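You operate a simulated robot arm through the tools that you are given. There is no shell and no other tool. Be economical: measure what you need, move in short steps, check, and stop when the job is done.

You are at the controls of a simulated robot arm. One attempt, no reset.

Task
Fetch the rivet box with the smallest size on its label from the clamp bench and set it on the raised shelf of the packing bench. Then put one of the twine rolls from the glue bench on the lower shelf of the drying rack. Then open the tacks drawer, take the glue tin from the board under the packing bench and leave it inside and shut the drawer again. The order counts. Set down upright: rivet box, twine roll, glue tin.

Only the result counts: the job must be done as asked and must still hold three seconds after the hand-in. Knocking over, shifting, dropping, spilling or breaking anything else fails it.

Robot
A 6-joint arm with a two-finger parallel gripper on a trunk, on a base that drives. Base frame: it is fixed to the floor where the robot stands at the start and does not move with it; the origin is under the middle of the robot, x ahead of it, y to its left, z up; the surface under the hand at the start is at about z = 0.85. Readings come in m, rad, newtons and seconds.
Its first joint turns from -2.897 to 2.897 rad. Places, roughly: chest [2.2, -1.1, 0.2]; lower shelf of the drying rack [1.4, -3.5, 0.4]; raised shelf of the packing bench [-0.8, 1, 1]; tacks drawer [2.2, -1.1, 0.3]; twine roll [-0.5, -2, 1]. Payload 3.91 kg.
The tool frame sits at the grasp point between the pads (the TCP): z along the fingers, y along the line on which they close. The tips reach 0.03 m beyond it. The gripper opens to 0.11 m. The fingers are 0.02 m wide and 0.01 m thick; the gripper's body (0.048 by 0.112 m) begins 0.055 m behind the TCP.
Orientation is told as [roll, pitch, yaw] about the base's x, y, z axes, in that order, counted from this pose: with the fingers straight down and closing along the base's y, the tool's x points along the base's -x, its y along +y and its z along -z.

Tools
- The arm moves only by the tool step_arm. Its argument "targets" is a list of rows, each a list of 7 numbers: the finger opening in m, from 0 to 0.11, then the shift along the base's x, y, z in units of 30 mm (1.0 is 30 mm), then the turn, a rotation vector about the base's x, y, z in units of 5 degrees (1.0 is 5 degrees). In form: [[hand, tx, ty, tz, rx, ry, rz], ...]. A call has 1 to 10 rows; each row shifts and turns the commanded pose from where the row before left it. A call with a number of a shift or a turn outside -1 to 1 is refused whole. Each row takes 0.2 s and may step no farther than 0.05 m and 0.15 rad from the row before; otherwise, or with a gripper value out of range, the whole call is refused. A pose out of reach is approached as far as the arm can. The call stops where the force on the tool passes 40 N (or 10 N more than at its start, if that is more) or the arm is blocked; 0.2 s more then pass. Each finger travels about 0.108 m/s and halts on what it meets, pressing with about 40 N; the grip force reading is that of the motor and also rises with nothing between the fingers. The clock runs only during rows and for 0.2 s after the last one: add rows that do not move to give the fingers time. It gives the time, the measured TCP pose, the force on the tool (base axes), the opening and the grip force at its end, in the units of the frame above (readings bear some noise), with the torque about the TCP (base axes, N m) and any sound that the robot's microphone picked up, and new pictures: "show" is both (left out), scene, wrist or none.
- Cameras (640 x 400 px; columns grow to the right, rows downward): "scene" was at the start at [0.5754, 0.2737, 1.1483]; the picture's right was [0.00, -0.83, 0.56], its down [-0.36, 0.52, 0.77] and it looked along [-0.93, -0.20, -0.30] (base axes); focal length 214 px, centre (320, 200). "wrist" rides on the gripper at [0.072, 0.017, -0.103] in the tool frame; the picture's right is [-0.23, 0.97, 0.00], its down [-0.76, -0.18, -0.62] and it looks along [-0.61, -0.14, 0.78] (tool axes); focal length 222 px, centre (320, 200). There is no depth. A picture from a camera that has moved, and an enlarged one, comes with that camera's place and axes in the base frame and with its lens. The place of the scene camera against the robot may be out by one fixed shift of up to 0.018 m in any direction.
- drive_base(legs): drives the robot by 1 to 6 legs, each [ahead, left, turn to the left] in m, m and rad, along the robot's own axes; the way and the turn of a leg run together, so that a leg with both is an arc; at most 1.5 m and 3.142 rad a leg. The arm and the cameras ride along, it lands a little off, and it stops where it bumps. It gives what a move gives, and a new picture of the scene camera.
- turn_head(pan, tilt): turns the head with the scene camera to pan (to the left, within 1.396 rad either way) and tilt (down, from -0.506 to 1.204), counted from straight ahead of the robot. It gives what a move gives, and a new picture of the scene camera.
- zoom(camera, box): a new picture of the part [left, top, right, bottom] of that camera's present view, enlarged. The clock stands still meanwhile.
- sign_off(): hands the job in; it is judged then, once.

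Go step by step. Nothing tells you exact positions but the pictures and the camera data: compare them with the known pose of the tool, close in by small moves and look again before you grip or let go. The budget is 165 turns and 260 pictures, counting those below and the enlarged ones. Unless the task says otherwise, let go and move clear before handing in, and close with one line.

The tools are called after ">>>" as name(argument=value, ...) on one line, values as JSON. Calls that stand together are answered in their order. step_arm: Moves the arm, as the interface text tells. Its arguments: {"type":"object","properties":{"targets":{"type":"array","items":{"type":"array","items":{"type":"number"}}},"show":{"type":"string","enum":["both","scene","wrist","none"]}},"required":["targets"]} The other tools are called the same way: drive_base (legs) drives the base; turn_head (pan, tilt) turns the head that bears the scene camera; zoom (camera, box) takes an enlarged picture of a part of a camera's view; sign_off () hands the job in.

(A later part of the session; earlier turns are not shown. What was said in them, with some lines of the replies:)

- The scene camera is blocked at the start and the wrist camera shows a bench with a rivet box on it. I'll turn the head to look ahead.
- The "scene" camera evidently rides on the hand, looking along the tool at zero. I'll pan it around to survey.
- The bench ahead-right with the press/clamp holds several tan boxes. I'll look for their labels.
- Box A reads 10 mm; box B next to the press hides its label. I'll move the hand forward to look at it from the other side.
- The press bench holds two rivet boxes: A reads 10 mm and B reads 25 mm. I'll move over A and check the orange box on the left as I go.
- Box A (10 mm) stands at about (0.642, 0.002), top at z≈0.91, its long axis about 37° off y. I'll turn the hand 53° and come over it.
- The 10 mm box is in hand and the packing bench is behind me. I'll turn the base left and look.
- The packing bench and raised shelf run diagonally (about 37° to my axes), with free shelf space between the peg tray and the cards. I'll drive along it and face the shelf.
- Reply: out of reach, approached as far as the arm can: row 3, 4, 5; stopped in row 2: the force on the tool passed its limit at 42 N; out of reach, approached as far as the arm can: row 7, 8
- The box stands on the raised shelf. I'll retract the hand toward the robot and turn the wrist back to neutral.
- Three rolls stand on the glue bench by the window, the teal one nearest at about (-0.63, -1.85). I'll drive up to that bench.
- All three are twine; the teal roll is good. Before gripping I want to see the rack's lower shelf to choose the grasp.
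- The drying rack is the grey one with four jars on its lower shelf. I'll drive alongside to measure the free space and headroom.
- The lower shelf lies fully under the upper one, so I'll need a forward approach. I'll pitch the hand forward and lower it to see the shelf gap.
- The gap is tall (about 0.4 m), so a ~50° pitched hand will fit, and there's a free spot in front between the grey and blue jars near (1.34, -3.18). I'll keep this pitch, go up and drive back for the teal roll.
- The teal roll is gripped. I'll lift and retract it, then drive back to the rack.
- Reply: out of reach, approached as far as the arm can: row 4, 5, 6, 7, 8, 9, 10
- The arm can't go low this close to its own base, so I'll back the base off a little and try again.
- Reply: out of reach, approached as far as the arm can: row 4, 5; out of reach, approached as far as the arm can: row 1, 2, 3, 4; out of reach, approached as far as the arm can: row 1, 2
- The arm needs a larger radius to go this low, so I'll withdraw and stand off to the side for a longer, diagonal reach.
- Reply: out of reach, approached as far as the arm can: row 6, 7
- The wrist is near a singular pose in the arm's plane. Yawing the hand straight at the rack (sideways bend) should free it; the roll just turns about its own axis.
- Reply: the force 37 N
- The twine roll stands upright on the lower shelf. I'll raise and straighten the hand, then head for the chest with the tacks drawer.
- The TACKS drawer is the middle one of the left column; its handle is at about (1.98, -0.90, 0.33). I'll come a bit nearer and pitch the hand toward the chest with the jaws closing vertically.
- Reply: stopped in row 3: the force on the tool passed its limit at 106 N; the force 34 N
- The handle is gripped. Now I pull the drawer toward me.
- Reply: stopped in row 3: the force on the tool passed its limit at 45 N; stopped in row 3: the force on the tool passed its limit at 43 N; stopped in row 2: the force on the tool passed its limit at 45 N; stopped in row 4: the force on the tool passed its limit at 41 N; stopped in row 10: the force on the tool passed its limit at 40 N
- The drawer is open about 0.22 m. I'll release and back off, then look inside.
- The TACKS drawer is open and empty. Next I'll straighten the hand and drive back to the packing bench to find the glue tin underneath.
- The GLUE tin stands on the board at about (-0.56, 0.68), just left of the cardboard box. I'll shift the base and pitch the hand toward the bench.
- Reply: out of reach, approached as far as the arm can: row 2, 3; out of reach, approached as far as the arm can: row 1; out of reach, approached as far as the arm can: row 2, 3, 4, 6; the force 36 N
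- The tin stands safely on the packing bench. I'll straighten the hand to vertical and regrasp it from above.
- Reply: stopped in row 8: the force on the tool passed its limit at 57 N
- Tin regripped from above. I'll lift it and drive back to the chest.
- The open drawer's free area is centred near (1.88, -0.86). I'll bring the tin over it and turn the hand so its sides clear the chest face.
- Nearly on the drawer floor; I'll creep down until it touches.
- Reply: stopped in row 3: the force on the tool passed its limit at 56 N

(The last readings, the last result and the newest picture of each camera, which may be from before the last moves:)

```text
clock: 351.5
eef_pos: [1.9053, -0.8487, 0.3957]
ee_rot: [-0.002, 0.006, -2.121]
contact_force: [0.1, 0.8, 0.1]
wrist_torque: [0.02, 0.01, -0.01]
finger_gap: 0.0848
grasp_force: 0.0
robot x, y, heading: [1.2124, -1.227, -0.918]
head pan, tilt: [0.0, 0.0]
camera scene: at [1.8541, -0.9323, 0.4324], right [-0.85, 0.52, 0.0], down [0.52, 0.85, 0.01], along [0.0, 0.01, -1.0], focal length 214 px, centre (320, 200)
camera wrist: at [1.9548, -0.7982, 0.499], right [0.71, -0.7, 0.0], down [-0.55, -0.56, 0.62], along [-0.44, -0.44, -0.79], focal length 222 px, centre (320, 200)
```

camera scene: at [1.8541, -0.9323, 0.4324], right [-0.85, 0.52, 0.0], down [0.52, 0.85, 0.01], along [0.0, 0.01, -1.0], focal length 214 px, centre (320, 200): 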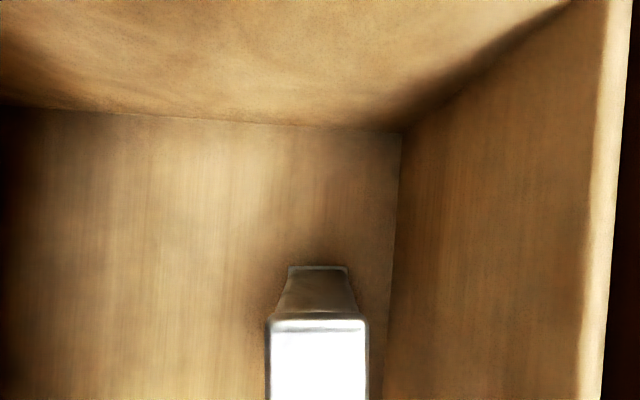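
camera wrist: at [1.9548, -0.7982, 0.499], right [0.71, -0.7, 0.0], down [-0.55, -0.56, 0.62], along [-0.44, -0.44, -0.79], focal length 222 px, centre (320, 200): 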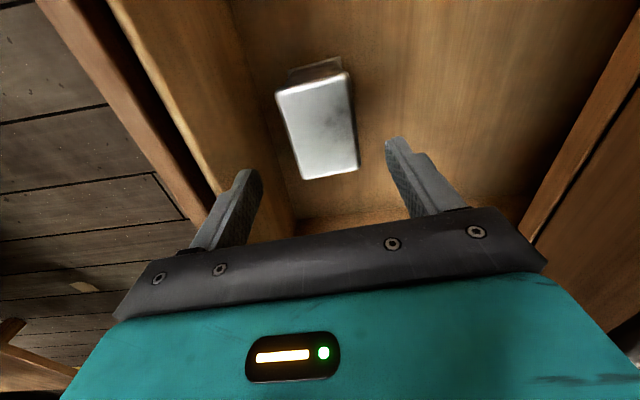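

The tin stands upright in the drawer. Now I'll raise the hand, bring it in front of the drawer and pitch it toward the chest to push it shut.

>>> step_arm(targets=[[0.06, 0, 0, 1, 0, 0, 0], [0.03, 0, 0, 1, 0, 0, 0], [0, 0, 0, 1, 0, 0, 0], [0, 0, 0, 1, 0, 0, 0], [0, 0, 0, 1, 0, 0, 0], [0, 0, 0, 1, 0, 0, 0], [0, 0, 0, 1, 0, 0, 0], [0, 0, 0, 1, 0, 0, 0], [0, -0.6, 0.45, 1, 0, 0, 0], [0, -0.8, 0.59, 0.6, 0, 0, -1]], show="none")

>>> step_arm(targets=[[0, -0.8, 0.59, 0, -0.59, -0.8, 0], [0, -0.8, 0.59, 0, -0.59, -0.8, 0], [0, -0.8, 0.59, 0, -0.59, -0.8, 0], [0, -0.8, 0.59, 0, -0.59, -0.8, 0], [0, -0.8, 0.59, 0, -0.59, -0.8, 0], [0, -0.8, 0.59, 0, -0.59, -0.8, 0], [0, 0, 0, 0, -0.59, -0.8, 0], [0, 0, 0, 0, -0.59, -0.8, 0], [0, 0, 0, 0, -0.59, -0.8, 0], [0, 0, 0, 0, -0.59, -0.8, 0]])

```text
clock: 353.7
eef_pos: [1.8638, -0.8193, 0.6817]
ee_rot: [-0.001, 0.008, -2.211]
contact_force: [-0.5, 0.0, -0.7]
wrist_torque: [0.03, 0.01, 0.01]
finger_gap: 0.0
grasp_force: 37.9
robot x, y, heading: [1.2112, -1.2274, -0.922]
head pan, tilt: [0.0, 0.0]
```

```text
clock: 355.9
eef_pos: [1.8802, -0.8193, 0.7803]
ee_rot: [0.494, -0.106, -1.998]
contact_force: [0.8, 0.7, 0.1]
wrist_torque: [0.02, 0.0, -0.01]
finger_gap: 0.0
grasp_force: 37.2
out of reach, approached as far as the arm can: row 2, 3, 4, 5, 6, 7, 8, 9, 10
robot x, y, heading: [1.2153, -1.2228, -0.92]
head pan, tilt: [0.0, 0.0]
camera scene: at [1.8278, -0.8976, 0.8233], right [-0.82, 0.32, -0.47], down [0.41, 0.91, -0.11], along [0.39, -0.28, -0.88], focal length 214 px, centre (320, 200)
camera wrist: at [1.8824, -0.7319, 0.8696], right [0.71, -0.52, 0.48], down [-0.7, -0.46, 0.54], along [-0.06, -0.72, -0.69], focal length 222 px, centre (320, 200)
```

scene: 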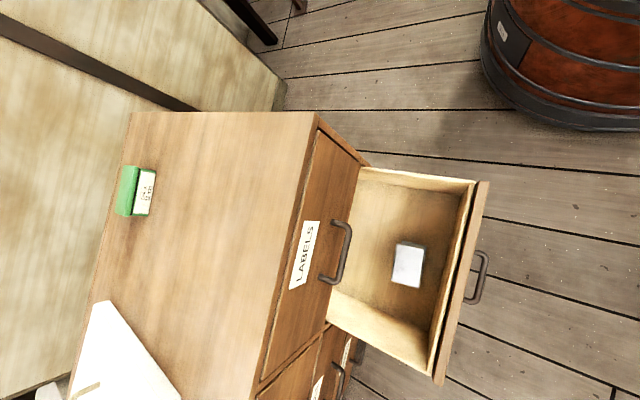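
wrist: 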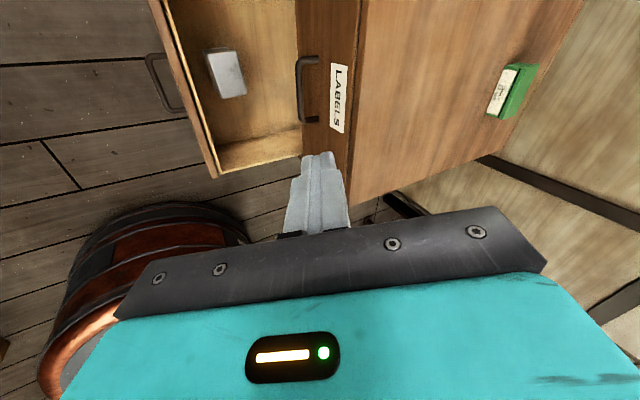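

That wrist orientation hits a joint limit, so I'll unpitch and turn the hand the other way round, as when opening.

>>> step_arm(targets=[[0, -0.3, 0.2, 0.3, 0.59, 0.8, 0], [0, -0.3, 0.2, 0.3, 0.59, 0.8, 0], [0, -0.3, 0.2, 0.3, 0.59, 0.8, 0], [0, -0.3, 0.2, 0.3, 0.59, 0.8, 0], [0, -0.3, 0.2, 0.3, 0.59, 0.8, 0], [0, 0, 0, 0, 0.35, 0.5, 0]], show="none")

```text
clock: 357.3
eef_pos: [1.8369, -0.7907, 0.8242]
ee_rot: [0.039, 0.002, -1.995]
contact_force: [0.7, -0.4, 0.4]
wrist_torque: [0.02, 0.01, 0.01]
finger_gap: 0.0
grasp_force: 37.5
robot x, y, heading: [1.2112, -1.2265, -0.918]
head pan, tilt: [0.0, 0.0]
```

>>> step_arm(targets=[[0, -0.4, 0.2, 0, 0, 0, 1], [0, -0.4, 0.2, 0, 0, 0, 1], [0, -0.4, 0.2, 0, 0, 0, 1], [0, -0.4, 0.2, 0, 0, 0, 1], [0, -0.4, 0.2, 0, 0, 0, 1], [0, -0.4, 0.2, 0, 0, 0, 1], [0, -0.4, 0.2, 0, 0, 0, 1], [0, -0.4, 0.2, 0, 0, 0, 1], [0, -0.4, 0.2, 0, 0, 0, 1], [0, -0.4, 0.2, 0, 0, 0, 1]], show="none")

>>> step_arm(targets=[[0, 0, 0, 0, 0, 0, 1], [0, 0, 0, 0, 0, 0, 1], [0, 0, 0, 0, 0, 0, 1], [0, 0, 0, 0, 0, 0, 1], [0, 0, 0, 0, 0, 0, 1], [0, 0, 0, 0, 0, 0, 1], [0, 0, 0, 0, 0, 0, 1], [0, 0, 0, 0, 0, 0, 1], [0, 0, 0, 0, 0, 0, 1], [0, 0, 0, 0, 0, 0, 1]], show="none")

>>> step_arm(targets=[[0, 0, 0, 0, 0, 0, 1], [0, 0, 0, 0, 0, 0, 1], [0, 0, 0, 0, 0, 0, 1], [0, 0, 0, 0, 0, 0, 1], [0, 0, 0, 0, 0, 0, 1], [0, 0, 0, 0, 0, 0, 1], [0, 0, 0, 0, 0, 0, 1], [0, 0, 0, 0, 0, 0, 1], [0, 0, 0, 0, 0, 0, 1], [0, 0, 0, 0, 0, 0, 1]], show="none")

```text
clock: 359.5
eef_pos: [1.7165, -0.7299, 0.8245]
ee_rot: [0.04, 0.002, -1.124]
contact_force: [0.0, 0.3, 0.3]
wrist_torque: [0.02, -0.01, 0.04]
finger_gap: 0.0001
grasp_force: 37.4
robot x, y, heading: [1.2151, -1.2235, -0.917]
head pan, tilt: [0.0, 0.0]
```

```text
clock: 361.7
eef_pos: [1.7153, -0.7292, 0.8246]
ee_rot: [0.039, 0.003, -0.248]
contact_force: [0.3, 0.1, 0.2]
wrist_torque: [-0.02, -0.02, 0.03]
finger_gap: 0.0
grasp_force: 37.2
robot x, y, heading: [1.211, -1.2286, -0.92]
head pan, tilt: [0.0, 0.0]
```

```text
clock: 363.9
eef_pos: [1.716, -0.7295, 0.8241]
ee_rot: [0.04, 0.002, 0.624]
contact_force: [0.8, 0.3, 0.2]
wrist_torque: [-0.01, 0.02, -0.01]
finger_gap: 0.0
grasp_force: 37.5
robot x, y, heading: [1.2163, -1.2234, -0.92]
head pan, tilt: [0.0, 0.0]
```

>>> step_arm(targets=[[0, 0, 0, 0, 0, 0, 1], [0, 0, 0, 0, 0, 0, 1], [0, 0, 0, 0, 0, 0, 1], [0, 0, 0, 0, 0, 0, 0.6], [0, 0, 0, 0, -0.59, -0.8, 0], [0, 0, 0, 0, -0.59, -0.8, 0], [0, 0, 0, 0, -0.59, -0.8, 0], [0, 0, 0, 0, -0.59, -0.8, 0], [0, 0, 0, 0, -0.59, -0.8, 0], [0, 0, 0, 0, -0.59, -0.8, 0]], show="none")

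>>> step_arm(targets=[[0, 0, 0, 0, -0.59, -0.8, 0], [0, 0, 0, 0, -0.59, -0.8, 0], [0, 0, 0, 0, -0.59, -0.8, 0], [0, 0, 0, 0, -0.59, -0.8, 0], [0, 0, 0, 0, -0.59, -0.8, 0], [0, 0, 0, 0, -0.59, -0.8, 0], [0, 0, 0, 0, 0, 0, 0]])

```text
clock: 366.1
eef_pos: [1.7169, -0.7304, 0.8256]
ee_rot: [-0.482, 0.003, 0.936]
contact_force: [0.5, 0.2, 0.0]
wrist_torque: [0.02, -0.02, 0.02]
finger_gap: 0.0
grasp_force: 37.7
robot x, y, heading: [1.2143, -1.2272, -0.92]
head pan, tilt: [0.0, 0.0]
```

```text
clock: 367.7
eef_pos: [1.7158, -0.7309, 0.8246]
ee_rot: [-1.002, 0.002, 0.936]
contact_force: [0.4, -0.2, 0.1]
wrist_torque: [-0.05, -0.02, 0.02]
finger_gap: 0.0
grasp_force: 37.3
robot x, y, heading: [1.2158, -1.2257, -0.92]
head pan, tilt: [0.0, 0.0]
camera scene: at [1.7618, -0.6102, 0.8428], right [0.43, -0.32, 0.84], down [-0.59, -0.8, 0.0], along [0.68, -0.5, -0.54], focal length 214 px, centre (320, 200)
camera wrist: at [1.5939, -0.7318, 0.8652], right [-0.29, 0.49, -0.82], down [0.11, 0.87, 0.48], along [0.95, 0.05, -0.3], focal length 222 px, centre (320, 200)
```

scene: 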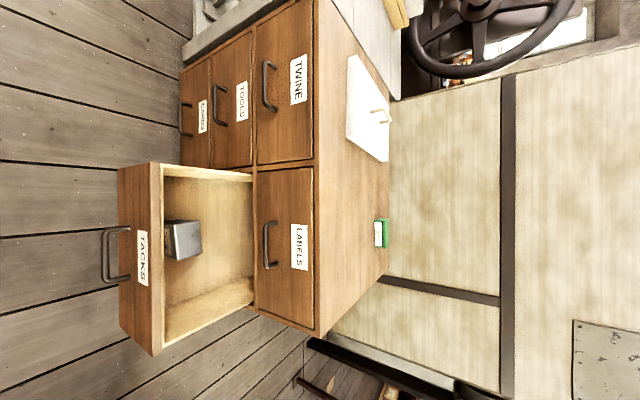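
wrist: 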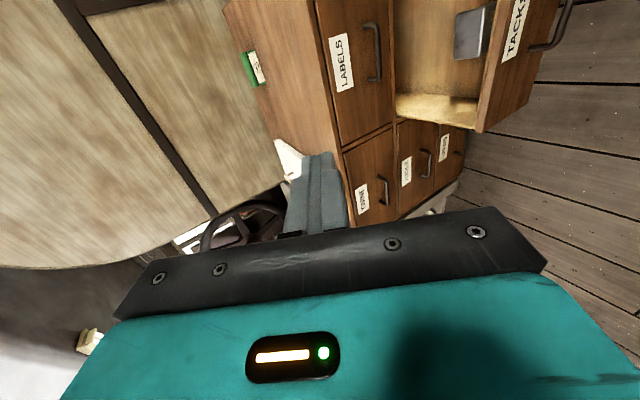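

>>> step_arm(targets=[[0, 0, 0, -1, 0, 0, 0], [0, 0, 0, -1, 0, 0, 0], [0, 0, 0, -1, 0, 0, 0], [0, 0, 0, -1, 0, 0, 0], [0, 0, 0, -1, 0, 0, 0], [0, 0, 0, -1, 0, 0, 0], [0, 0, 0, -1, 0, 0, 0], [0, 0, 0, -1, 0, 0, 0], [0, 0, 0, -1, 0, 0, 0], [0, 0, 0, -1, 0, 0, 0]], show="none")

>>> step_arm(targets=[[0, 0, 0, -1, 0, 0, 0], [0, 0, 0, -1, 0, 0, 0], [0, 0, 0, -1, 0, 0, 0], [0, 0, 0, -1, 0, 0, 0], [0, 0.4, -0.3, -1, 0, 0, 0], [0, 0.4, -0.3, -0.6, 0, 0, 0], [0, 0, 0, 0, 0, 0, 0]])

```text
clock: 369.9
eef_pos: [1.7148, -0.731, 0.5234]
ee_rot: [-1.001, 0.001, 0.932]
contact_force: [-0.5, -0.5, 0.7]
wrist_torque: [0.01, 0.04, 0.04]
finger_gap: 0.0002
grasp_force: 38.1
robot x, y, heading: [1.2133, -1.2265, -0.918]
head pan, tilt: [0.0, 0.0]
```

```text
clock: 371.5
eef_pos: [1.7411, -0.748, 0.3561]
ee_rot: [-1.0, 0.002, 0.937]
contact_force: [0.0, 0.3, -0.7]
wrist_torque: [-0.02, -0.02, -0.01]
finger_gap: 0.0001
grasp_force: 38.0
robot x, y, heading: [1.2165, -1.2293, -0.917]
head pan, tilt: [0.0, 0.0]
camera scene: at [1.7866, -0.6285, 0.3752], right [0.43, -0.32, 0.84], down [-0.59, -0.8, 0.0], along [0.68, -0.5, -0.54], focal length 214 px, centre (320, 200)
camera wrist: at [1.6186, -0.75, 0.3976], right [-0.29, 0.49, -0.82], down [0.11, 0.87, 0.48], along [0.95, 0.05, -0.3], focal length 222 px, centre (320, 200)
```

scene: 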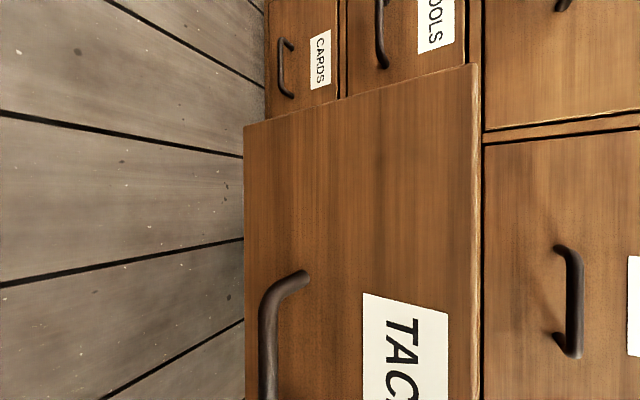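
wrist: 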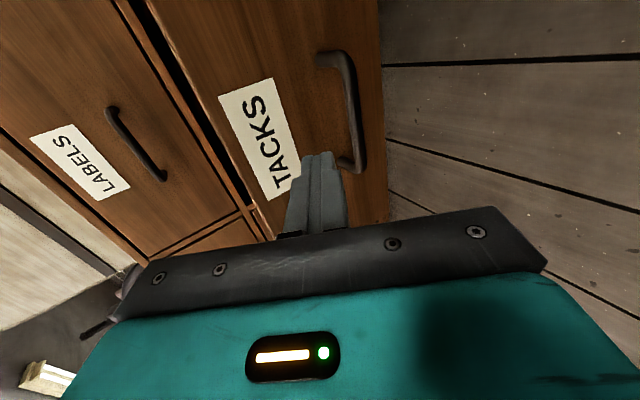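

>>> step_arm(targets=[[0, 0.8, -0.59, 0, 0, 0, 0], [0, 0.4, -0.3, 0, 0, 0, 0], [0, 0.24, -0.18, 0, 0, 0, 0], [0, 0.24, -0.18, 0, 0, 0, 0], [0, 0.24, -0.18, 0, 0, 0, 0], [0, 0.24, -0.18, 0, 0, 0, 0], [0, 0.24, -0.18, 0, 0, 0, 0], [0, 0.24, -0.18, 0, 0, 0, 0], [0, 0.24, -0.18, 0, 0, 0, 0], [0, 0.24, -0.18, 0, 0, 0, 0]])

```text
clock: 373.7
eef_pos: [1.8336, -0.8181, 0.3569]
ee_rot: [-1.001, 0.002, 0.934]
contact_force: [-0.1, 0.4, 0.3]
wrist_torque: [0.02, 0.0, -0.02]
finger_gap: 0.0
grasp_force: 37.8
robot x, y, heading: [1.214, -1.2225, -0.919]
head pan, tilt: [0.0, 0.0]
camera scene: at [1.8794, -0.6983, 0.3753], right [0.43, -0.32, 0.84], down [-0.59, -0.8, 0.0], along [0.68, -0.5, -0.54], focal length 214 px, centre (320, 200)
camera wrist: at [1.7115, -0.8198, 0.3978], right [-0.29, 0.49, -0.82], down [0.11, 0.87, 0.48], along [0.95, 0.05, -0.3], focal length 222 px, centre (320, 200)
```

scene: 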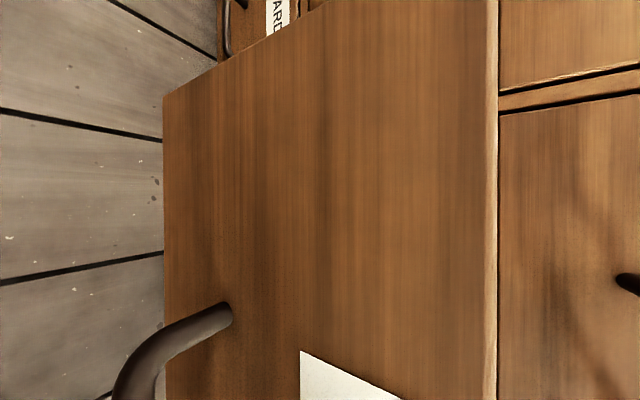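
wrist: 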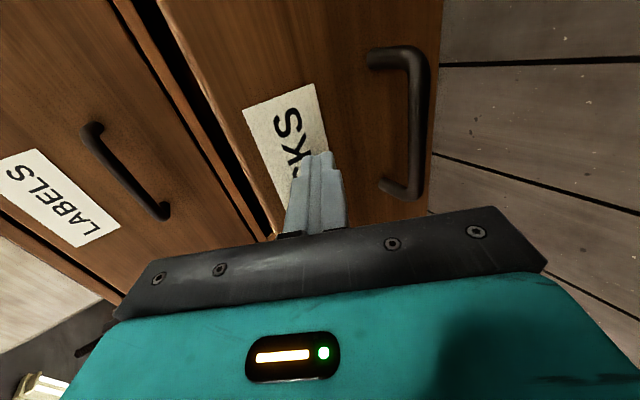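

>>> step_arm(targets=[[0, 0.3, -0.22, 0, 0, 0, 0], [0, 0.3, -0.22, 0, 0, 0, 0], [0, 0.3, -0.22, 0, 0, 0, 0], [0, 0.3, -0.22, 0, 0, 0, 0]], show="wrist")

```text
clock: 374.7
eef_pos: [1.8689, -0.8453, 0.3568]
ee_rot: [-0.998, 0.001, 0.933]
contact_force: [1.3, 0.1, -1.0]
wrist_torque: [0.0, 0.01, 0.0]
finger_gap: 0.0003
grasp_force: 38.1
robot x, y, heading: [1.2148, -1.2313, -0.918]
head pan, tilt: [0.0, 0.0]
camera wrist: at [1.7476, -0.8467, 0.3971], right [-0.29, 0.49, -0.82], down [0.11, 0.87, 0.48], along [0.95, 0.05, -0.3], focal length 222 px, centre (320, 200)
```

wrist: 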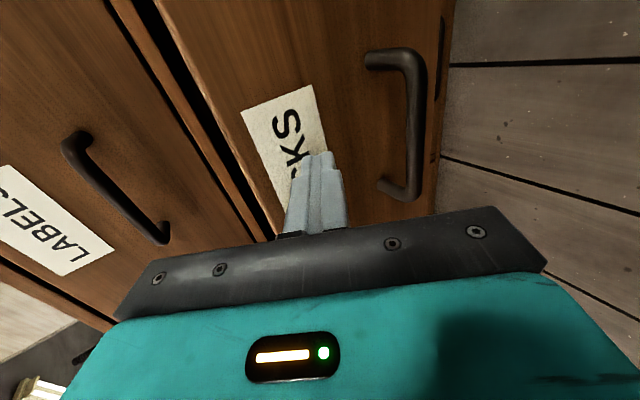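

>>> step_arm(targets=[[0, 0.4, -0.3, 0, 0, 0, 0], [0, 0.4, -0.3, 0, 0, 0, 0], [0, 0.4, -0.3, 0, 0, 0, 0], [0, 0.4, -0.3, 0, 0, 0, 0], [0, 0.3, -0.22, 0, 0, 0, 0], [0, 0.3, -0.22, 0, 0, 0, 0]], show="both")

```text
clock: 376.1
eef_pos: [1.9348, -0.894, 0.3543]
ee_rot: [-0.999, 0.003, 0.935]
contact_force: [0.3, 0.6, -0.3]
wrist_torque: [0.02, -0.01, 0.0]
finger_gap: 0.0001
grasp_force: 37.6
robot x, y, heading: [1.2155, -1.2255, -0.923]
head pan, tilt: [0.0, 0.0]
camera scene: at [1.9809, -0.7738, 0.3733], right [0.44, -0.32, 0.84], down [-0.59, -0.8, 0.0], along [0.68, -0.5, -0.54], focal length 214 px, centre (320, 200)
camera wrist: at [1.8131, -0.8954, 0.3958], right [-0.29, 0.49, -0.82], down [0.11, 0.87, 0.48], along [0.95, 0.05, -0.3], focal length 222 px, centre (320, 200)
```

scene: 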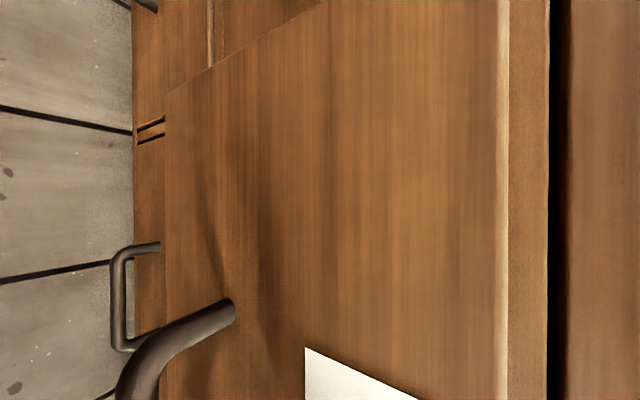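
wrist: 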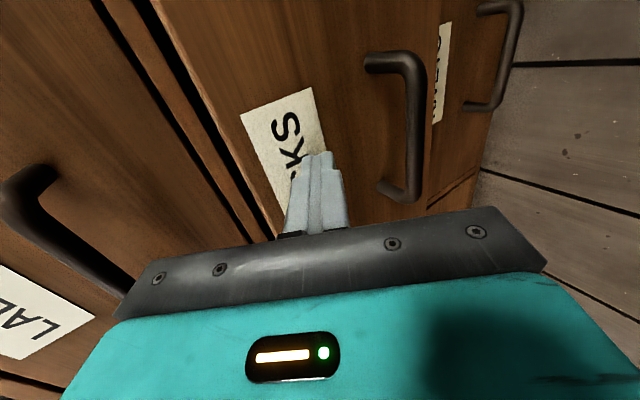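

>>> step_arm(targets=[[0, 0.3, -0.22, 0, 0, 0, 0], [0, 0.3, -0.22, 0, 0, 0, 0], [0, 0.24, -0.18, 0, 0, 0, 0], [0, 0.24, -0.18, 0, 0, 0, 0]], show="both")

```text
clock: 377.1
eef_pos: [1.9673, -0.9171, 0.3564]
ee_rot: [-1.001, 0.0, 0.935]
contact_force: [-0.6, -0.5, 0.0]
wrist_torque: [-0.02, -0.03, -0.02]
finger_gap: 0.0
grasp_force: 37.8
robot x, y, heading: [1.2185, -1.2223, -0.922]
head pan, tilt: [0.0, 0.0]
camera scene: at [2.0139, -0.798, 0.3755], right [0.43, -0.32, 0.84], down [-0.59, -0.8, 0.0], along [0.68, -0.5, -0.54], focal length 214 px, centre (320, 200)
camera wrist: at [1.846, -0.9195, 0.3979], right [-0.29, 0.49, -0.82], down [0.11, 0.87, 0.48], along [0.95, 0.05, -0.3], focal length 222 px, centre (320, 200)
```

scene: 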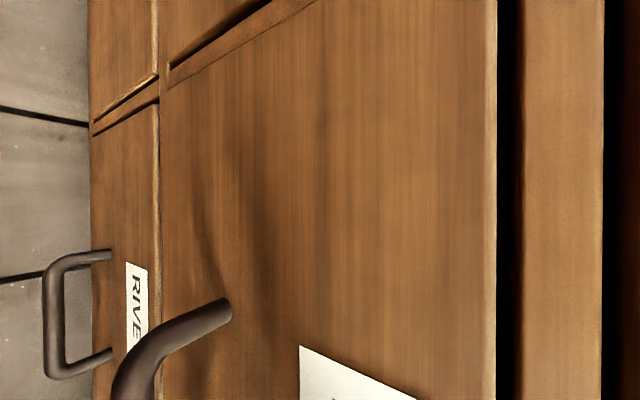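
wrist: 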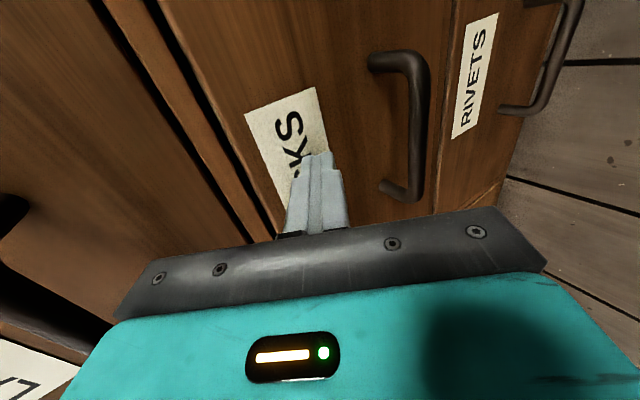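

>>> step_arm(targets=[[0, 0.16, -0.12, 0, 0, 0, 0], [0, 0.16, -0.12, 0, 0, 0, 0], [0, 0.16, -0.12, 0, 0, 0, 0], [0, 0.16, -0.12, 0, 0, 0, 0], [0, 0.16, -0.12, 0, 0, 0, 0], [0, 0.16, -0.12, 0, 0, 0, 0]], show="both")

```text
clock: 377.6
eef_pos: [1.9723, -0.92, 0.3577]
ee_rot: [-1.0, 0.004, 0.939]
contact_force: [-2.0, 1.4, 0.9]
wrist_torque: [-0.02, -0.01, 0.03]
finger_gap: 0.0
grasp_force: 37.5
robot x, y, heading: [1.2128, -1.2265, -0.911]
head pan, tilt: [0.0, 0.0]
stopped in row 2: the force on the tool passed its limit at 50 N (the readings are from after the stop); the commanded pose is now the measured one
camera scene: at [2.0169, -0.8001, 0.3749], right [0.44, -0.32, 0.84], down [-0.59, -0.81, 0.0], along [0.68, -0.5, -0.54], focal length 214 px, centre (320, 200)
camera wrist: at [1.8495, -0.9223, 0.3977], right [-0.29, 0.49, -0.82], down [0.1, 0.87, 0.48], along [0.95, 0.06, -0.31], focal length 222 px, centre (320, 200)
```

scene: 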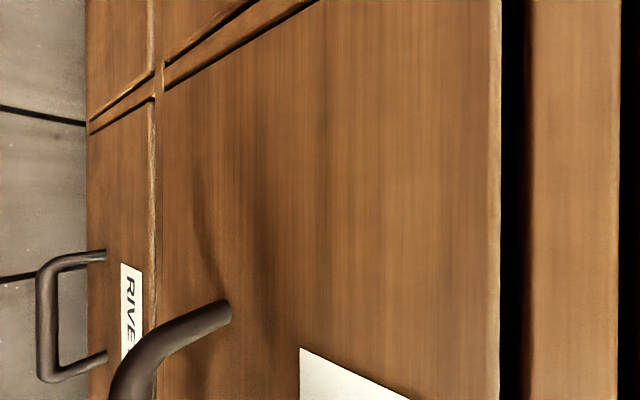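
wrist: 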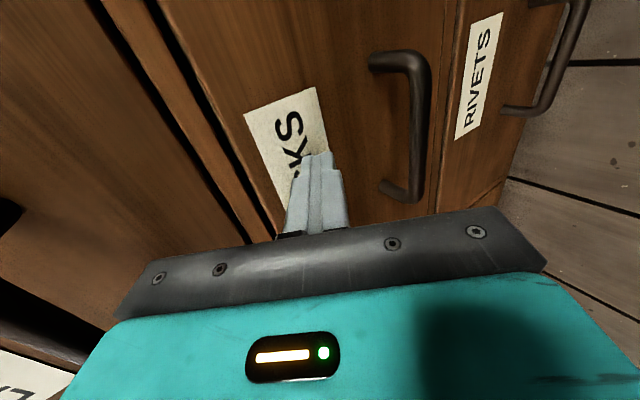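

>>> step_arm(targets=[[0, -0.8, 0.59, 0, 0, 0, 0], [0, -0.8, 0.59, 0, 0, 0, 0], [0, -0.8, 0.59, 0, 0, 0, 0], [0, -0.8, 0.59, 0.5, 0, 0, 0], [0, -0.8, 0.59, 1, 0, 0, 0], [0, -0.5, 0.4, 1, 0, 0, 0], [0, 0, 0, 1, 0, 0, 0], [0, 0, 0, 1, 0, 0, 0], [0, 0, 0, 1, 0, 0, 0], [0, 0, 0, 1, 0, 0, 0]], show="both")

```text
clock: 379.8
eef_pos: [1.8367, -0.8231, 0.5512]
ee_rot: [-1.0, 0.005, 0.939]
contact_force: [0.3, -0.7, -0.1]
wrist_torque: [-0.01, 0.01, 0.01]
finger_gap: 0.0
grasp_force: 37.8
robot x, y, heading: [1.2135, -1.2227, -0.914]
head pan, tilt: [0.0, 0.0]
camera scene: at [1.8819, -0.7029, 0.5697], right [0.44, -0.32, 0.84], down [-0.59, -0.81, 0.0], along [0.68, -0.5, -0.54], focal length 214 px, centre (320, 200)
camera wrist: at [1.7144, -0.825, 0.5927], right [-0.29, 0.49, -0.82], down [0.11, 0.87, 0.48], along [0.95, 0.05, -0.31], focal length 222 px, centre (320, 200)
```

scene: 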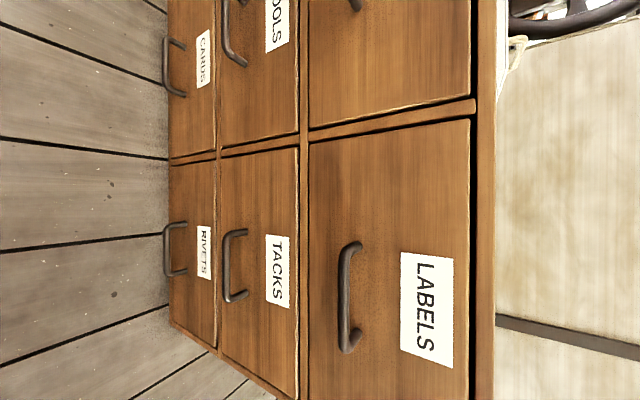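
wrist: 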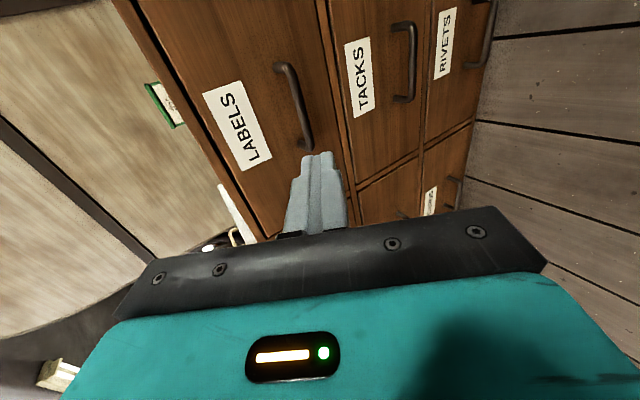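

>>> zoom(camera="scene", box=[150, 100, 350, 400])

```text
1.33 times, centred on (250, 250) of scene
camera zoom: at [1.8819, -0.7029, 0.5697], right [0.44, -0.32, 0.84], down [-0.59, -0.81, 0.0], along [0.68, -0.5, -0.54], focal length 286 px, centre (413, 133)
```

zoom: 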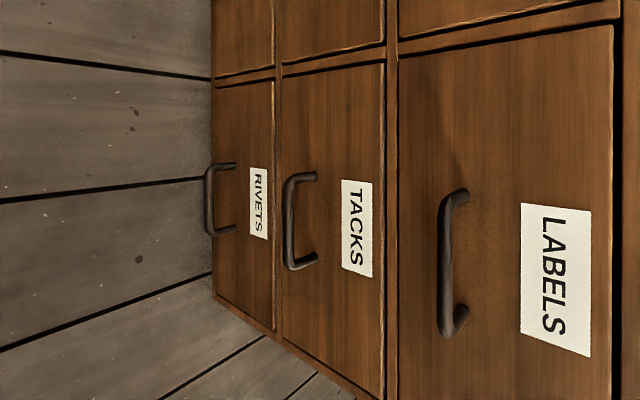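

The TACKS drawer sits flush with its neighbours with the tin inside. The rivet box and twine roll are in place and the hand is clear, so I'm handing in.

>>> sign_off()

```text
The job is handed in.
```

I finished all three parts in the order you gave and handed the job in. The 10 mm rivet box is upright on the raised shelf, the teal 30 m twine roll is upright on the lower rack shelf, and the glue tin stood upright in the tacks drawer before I shut it.
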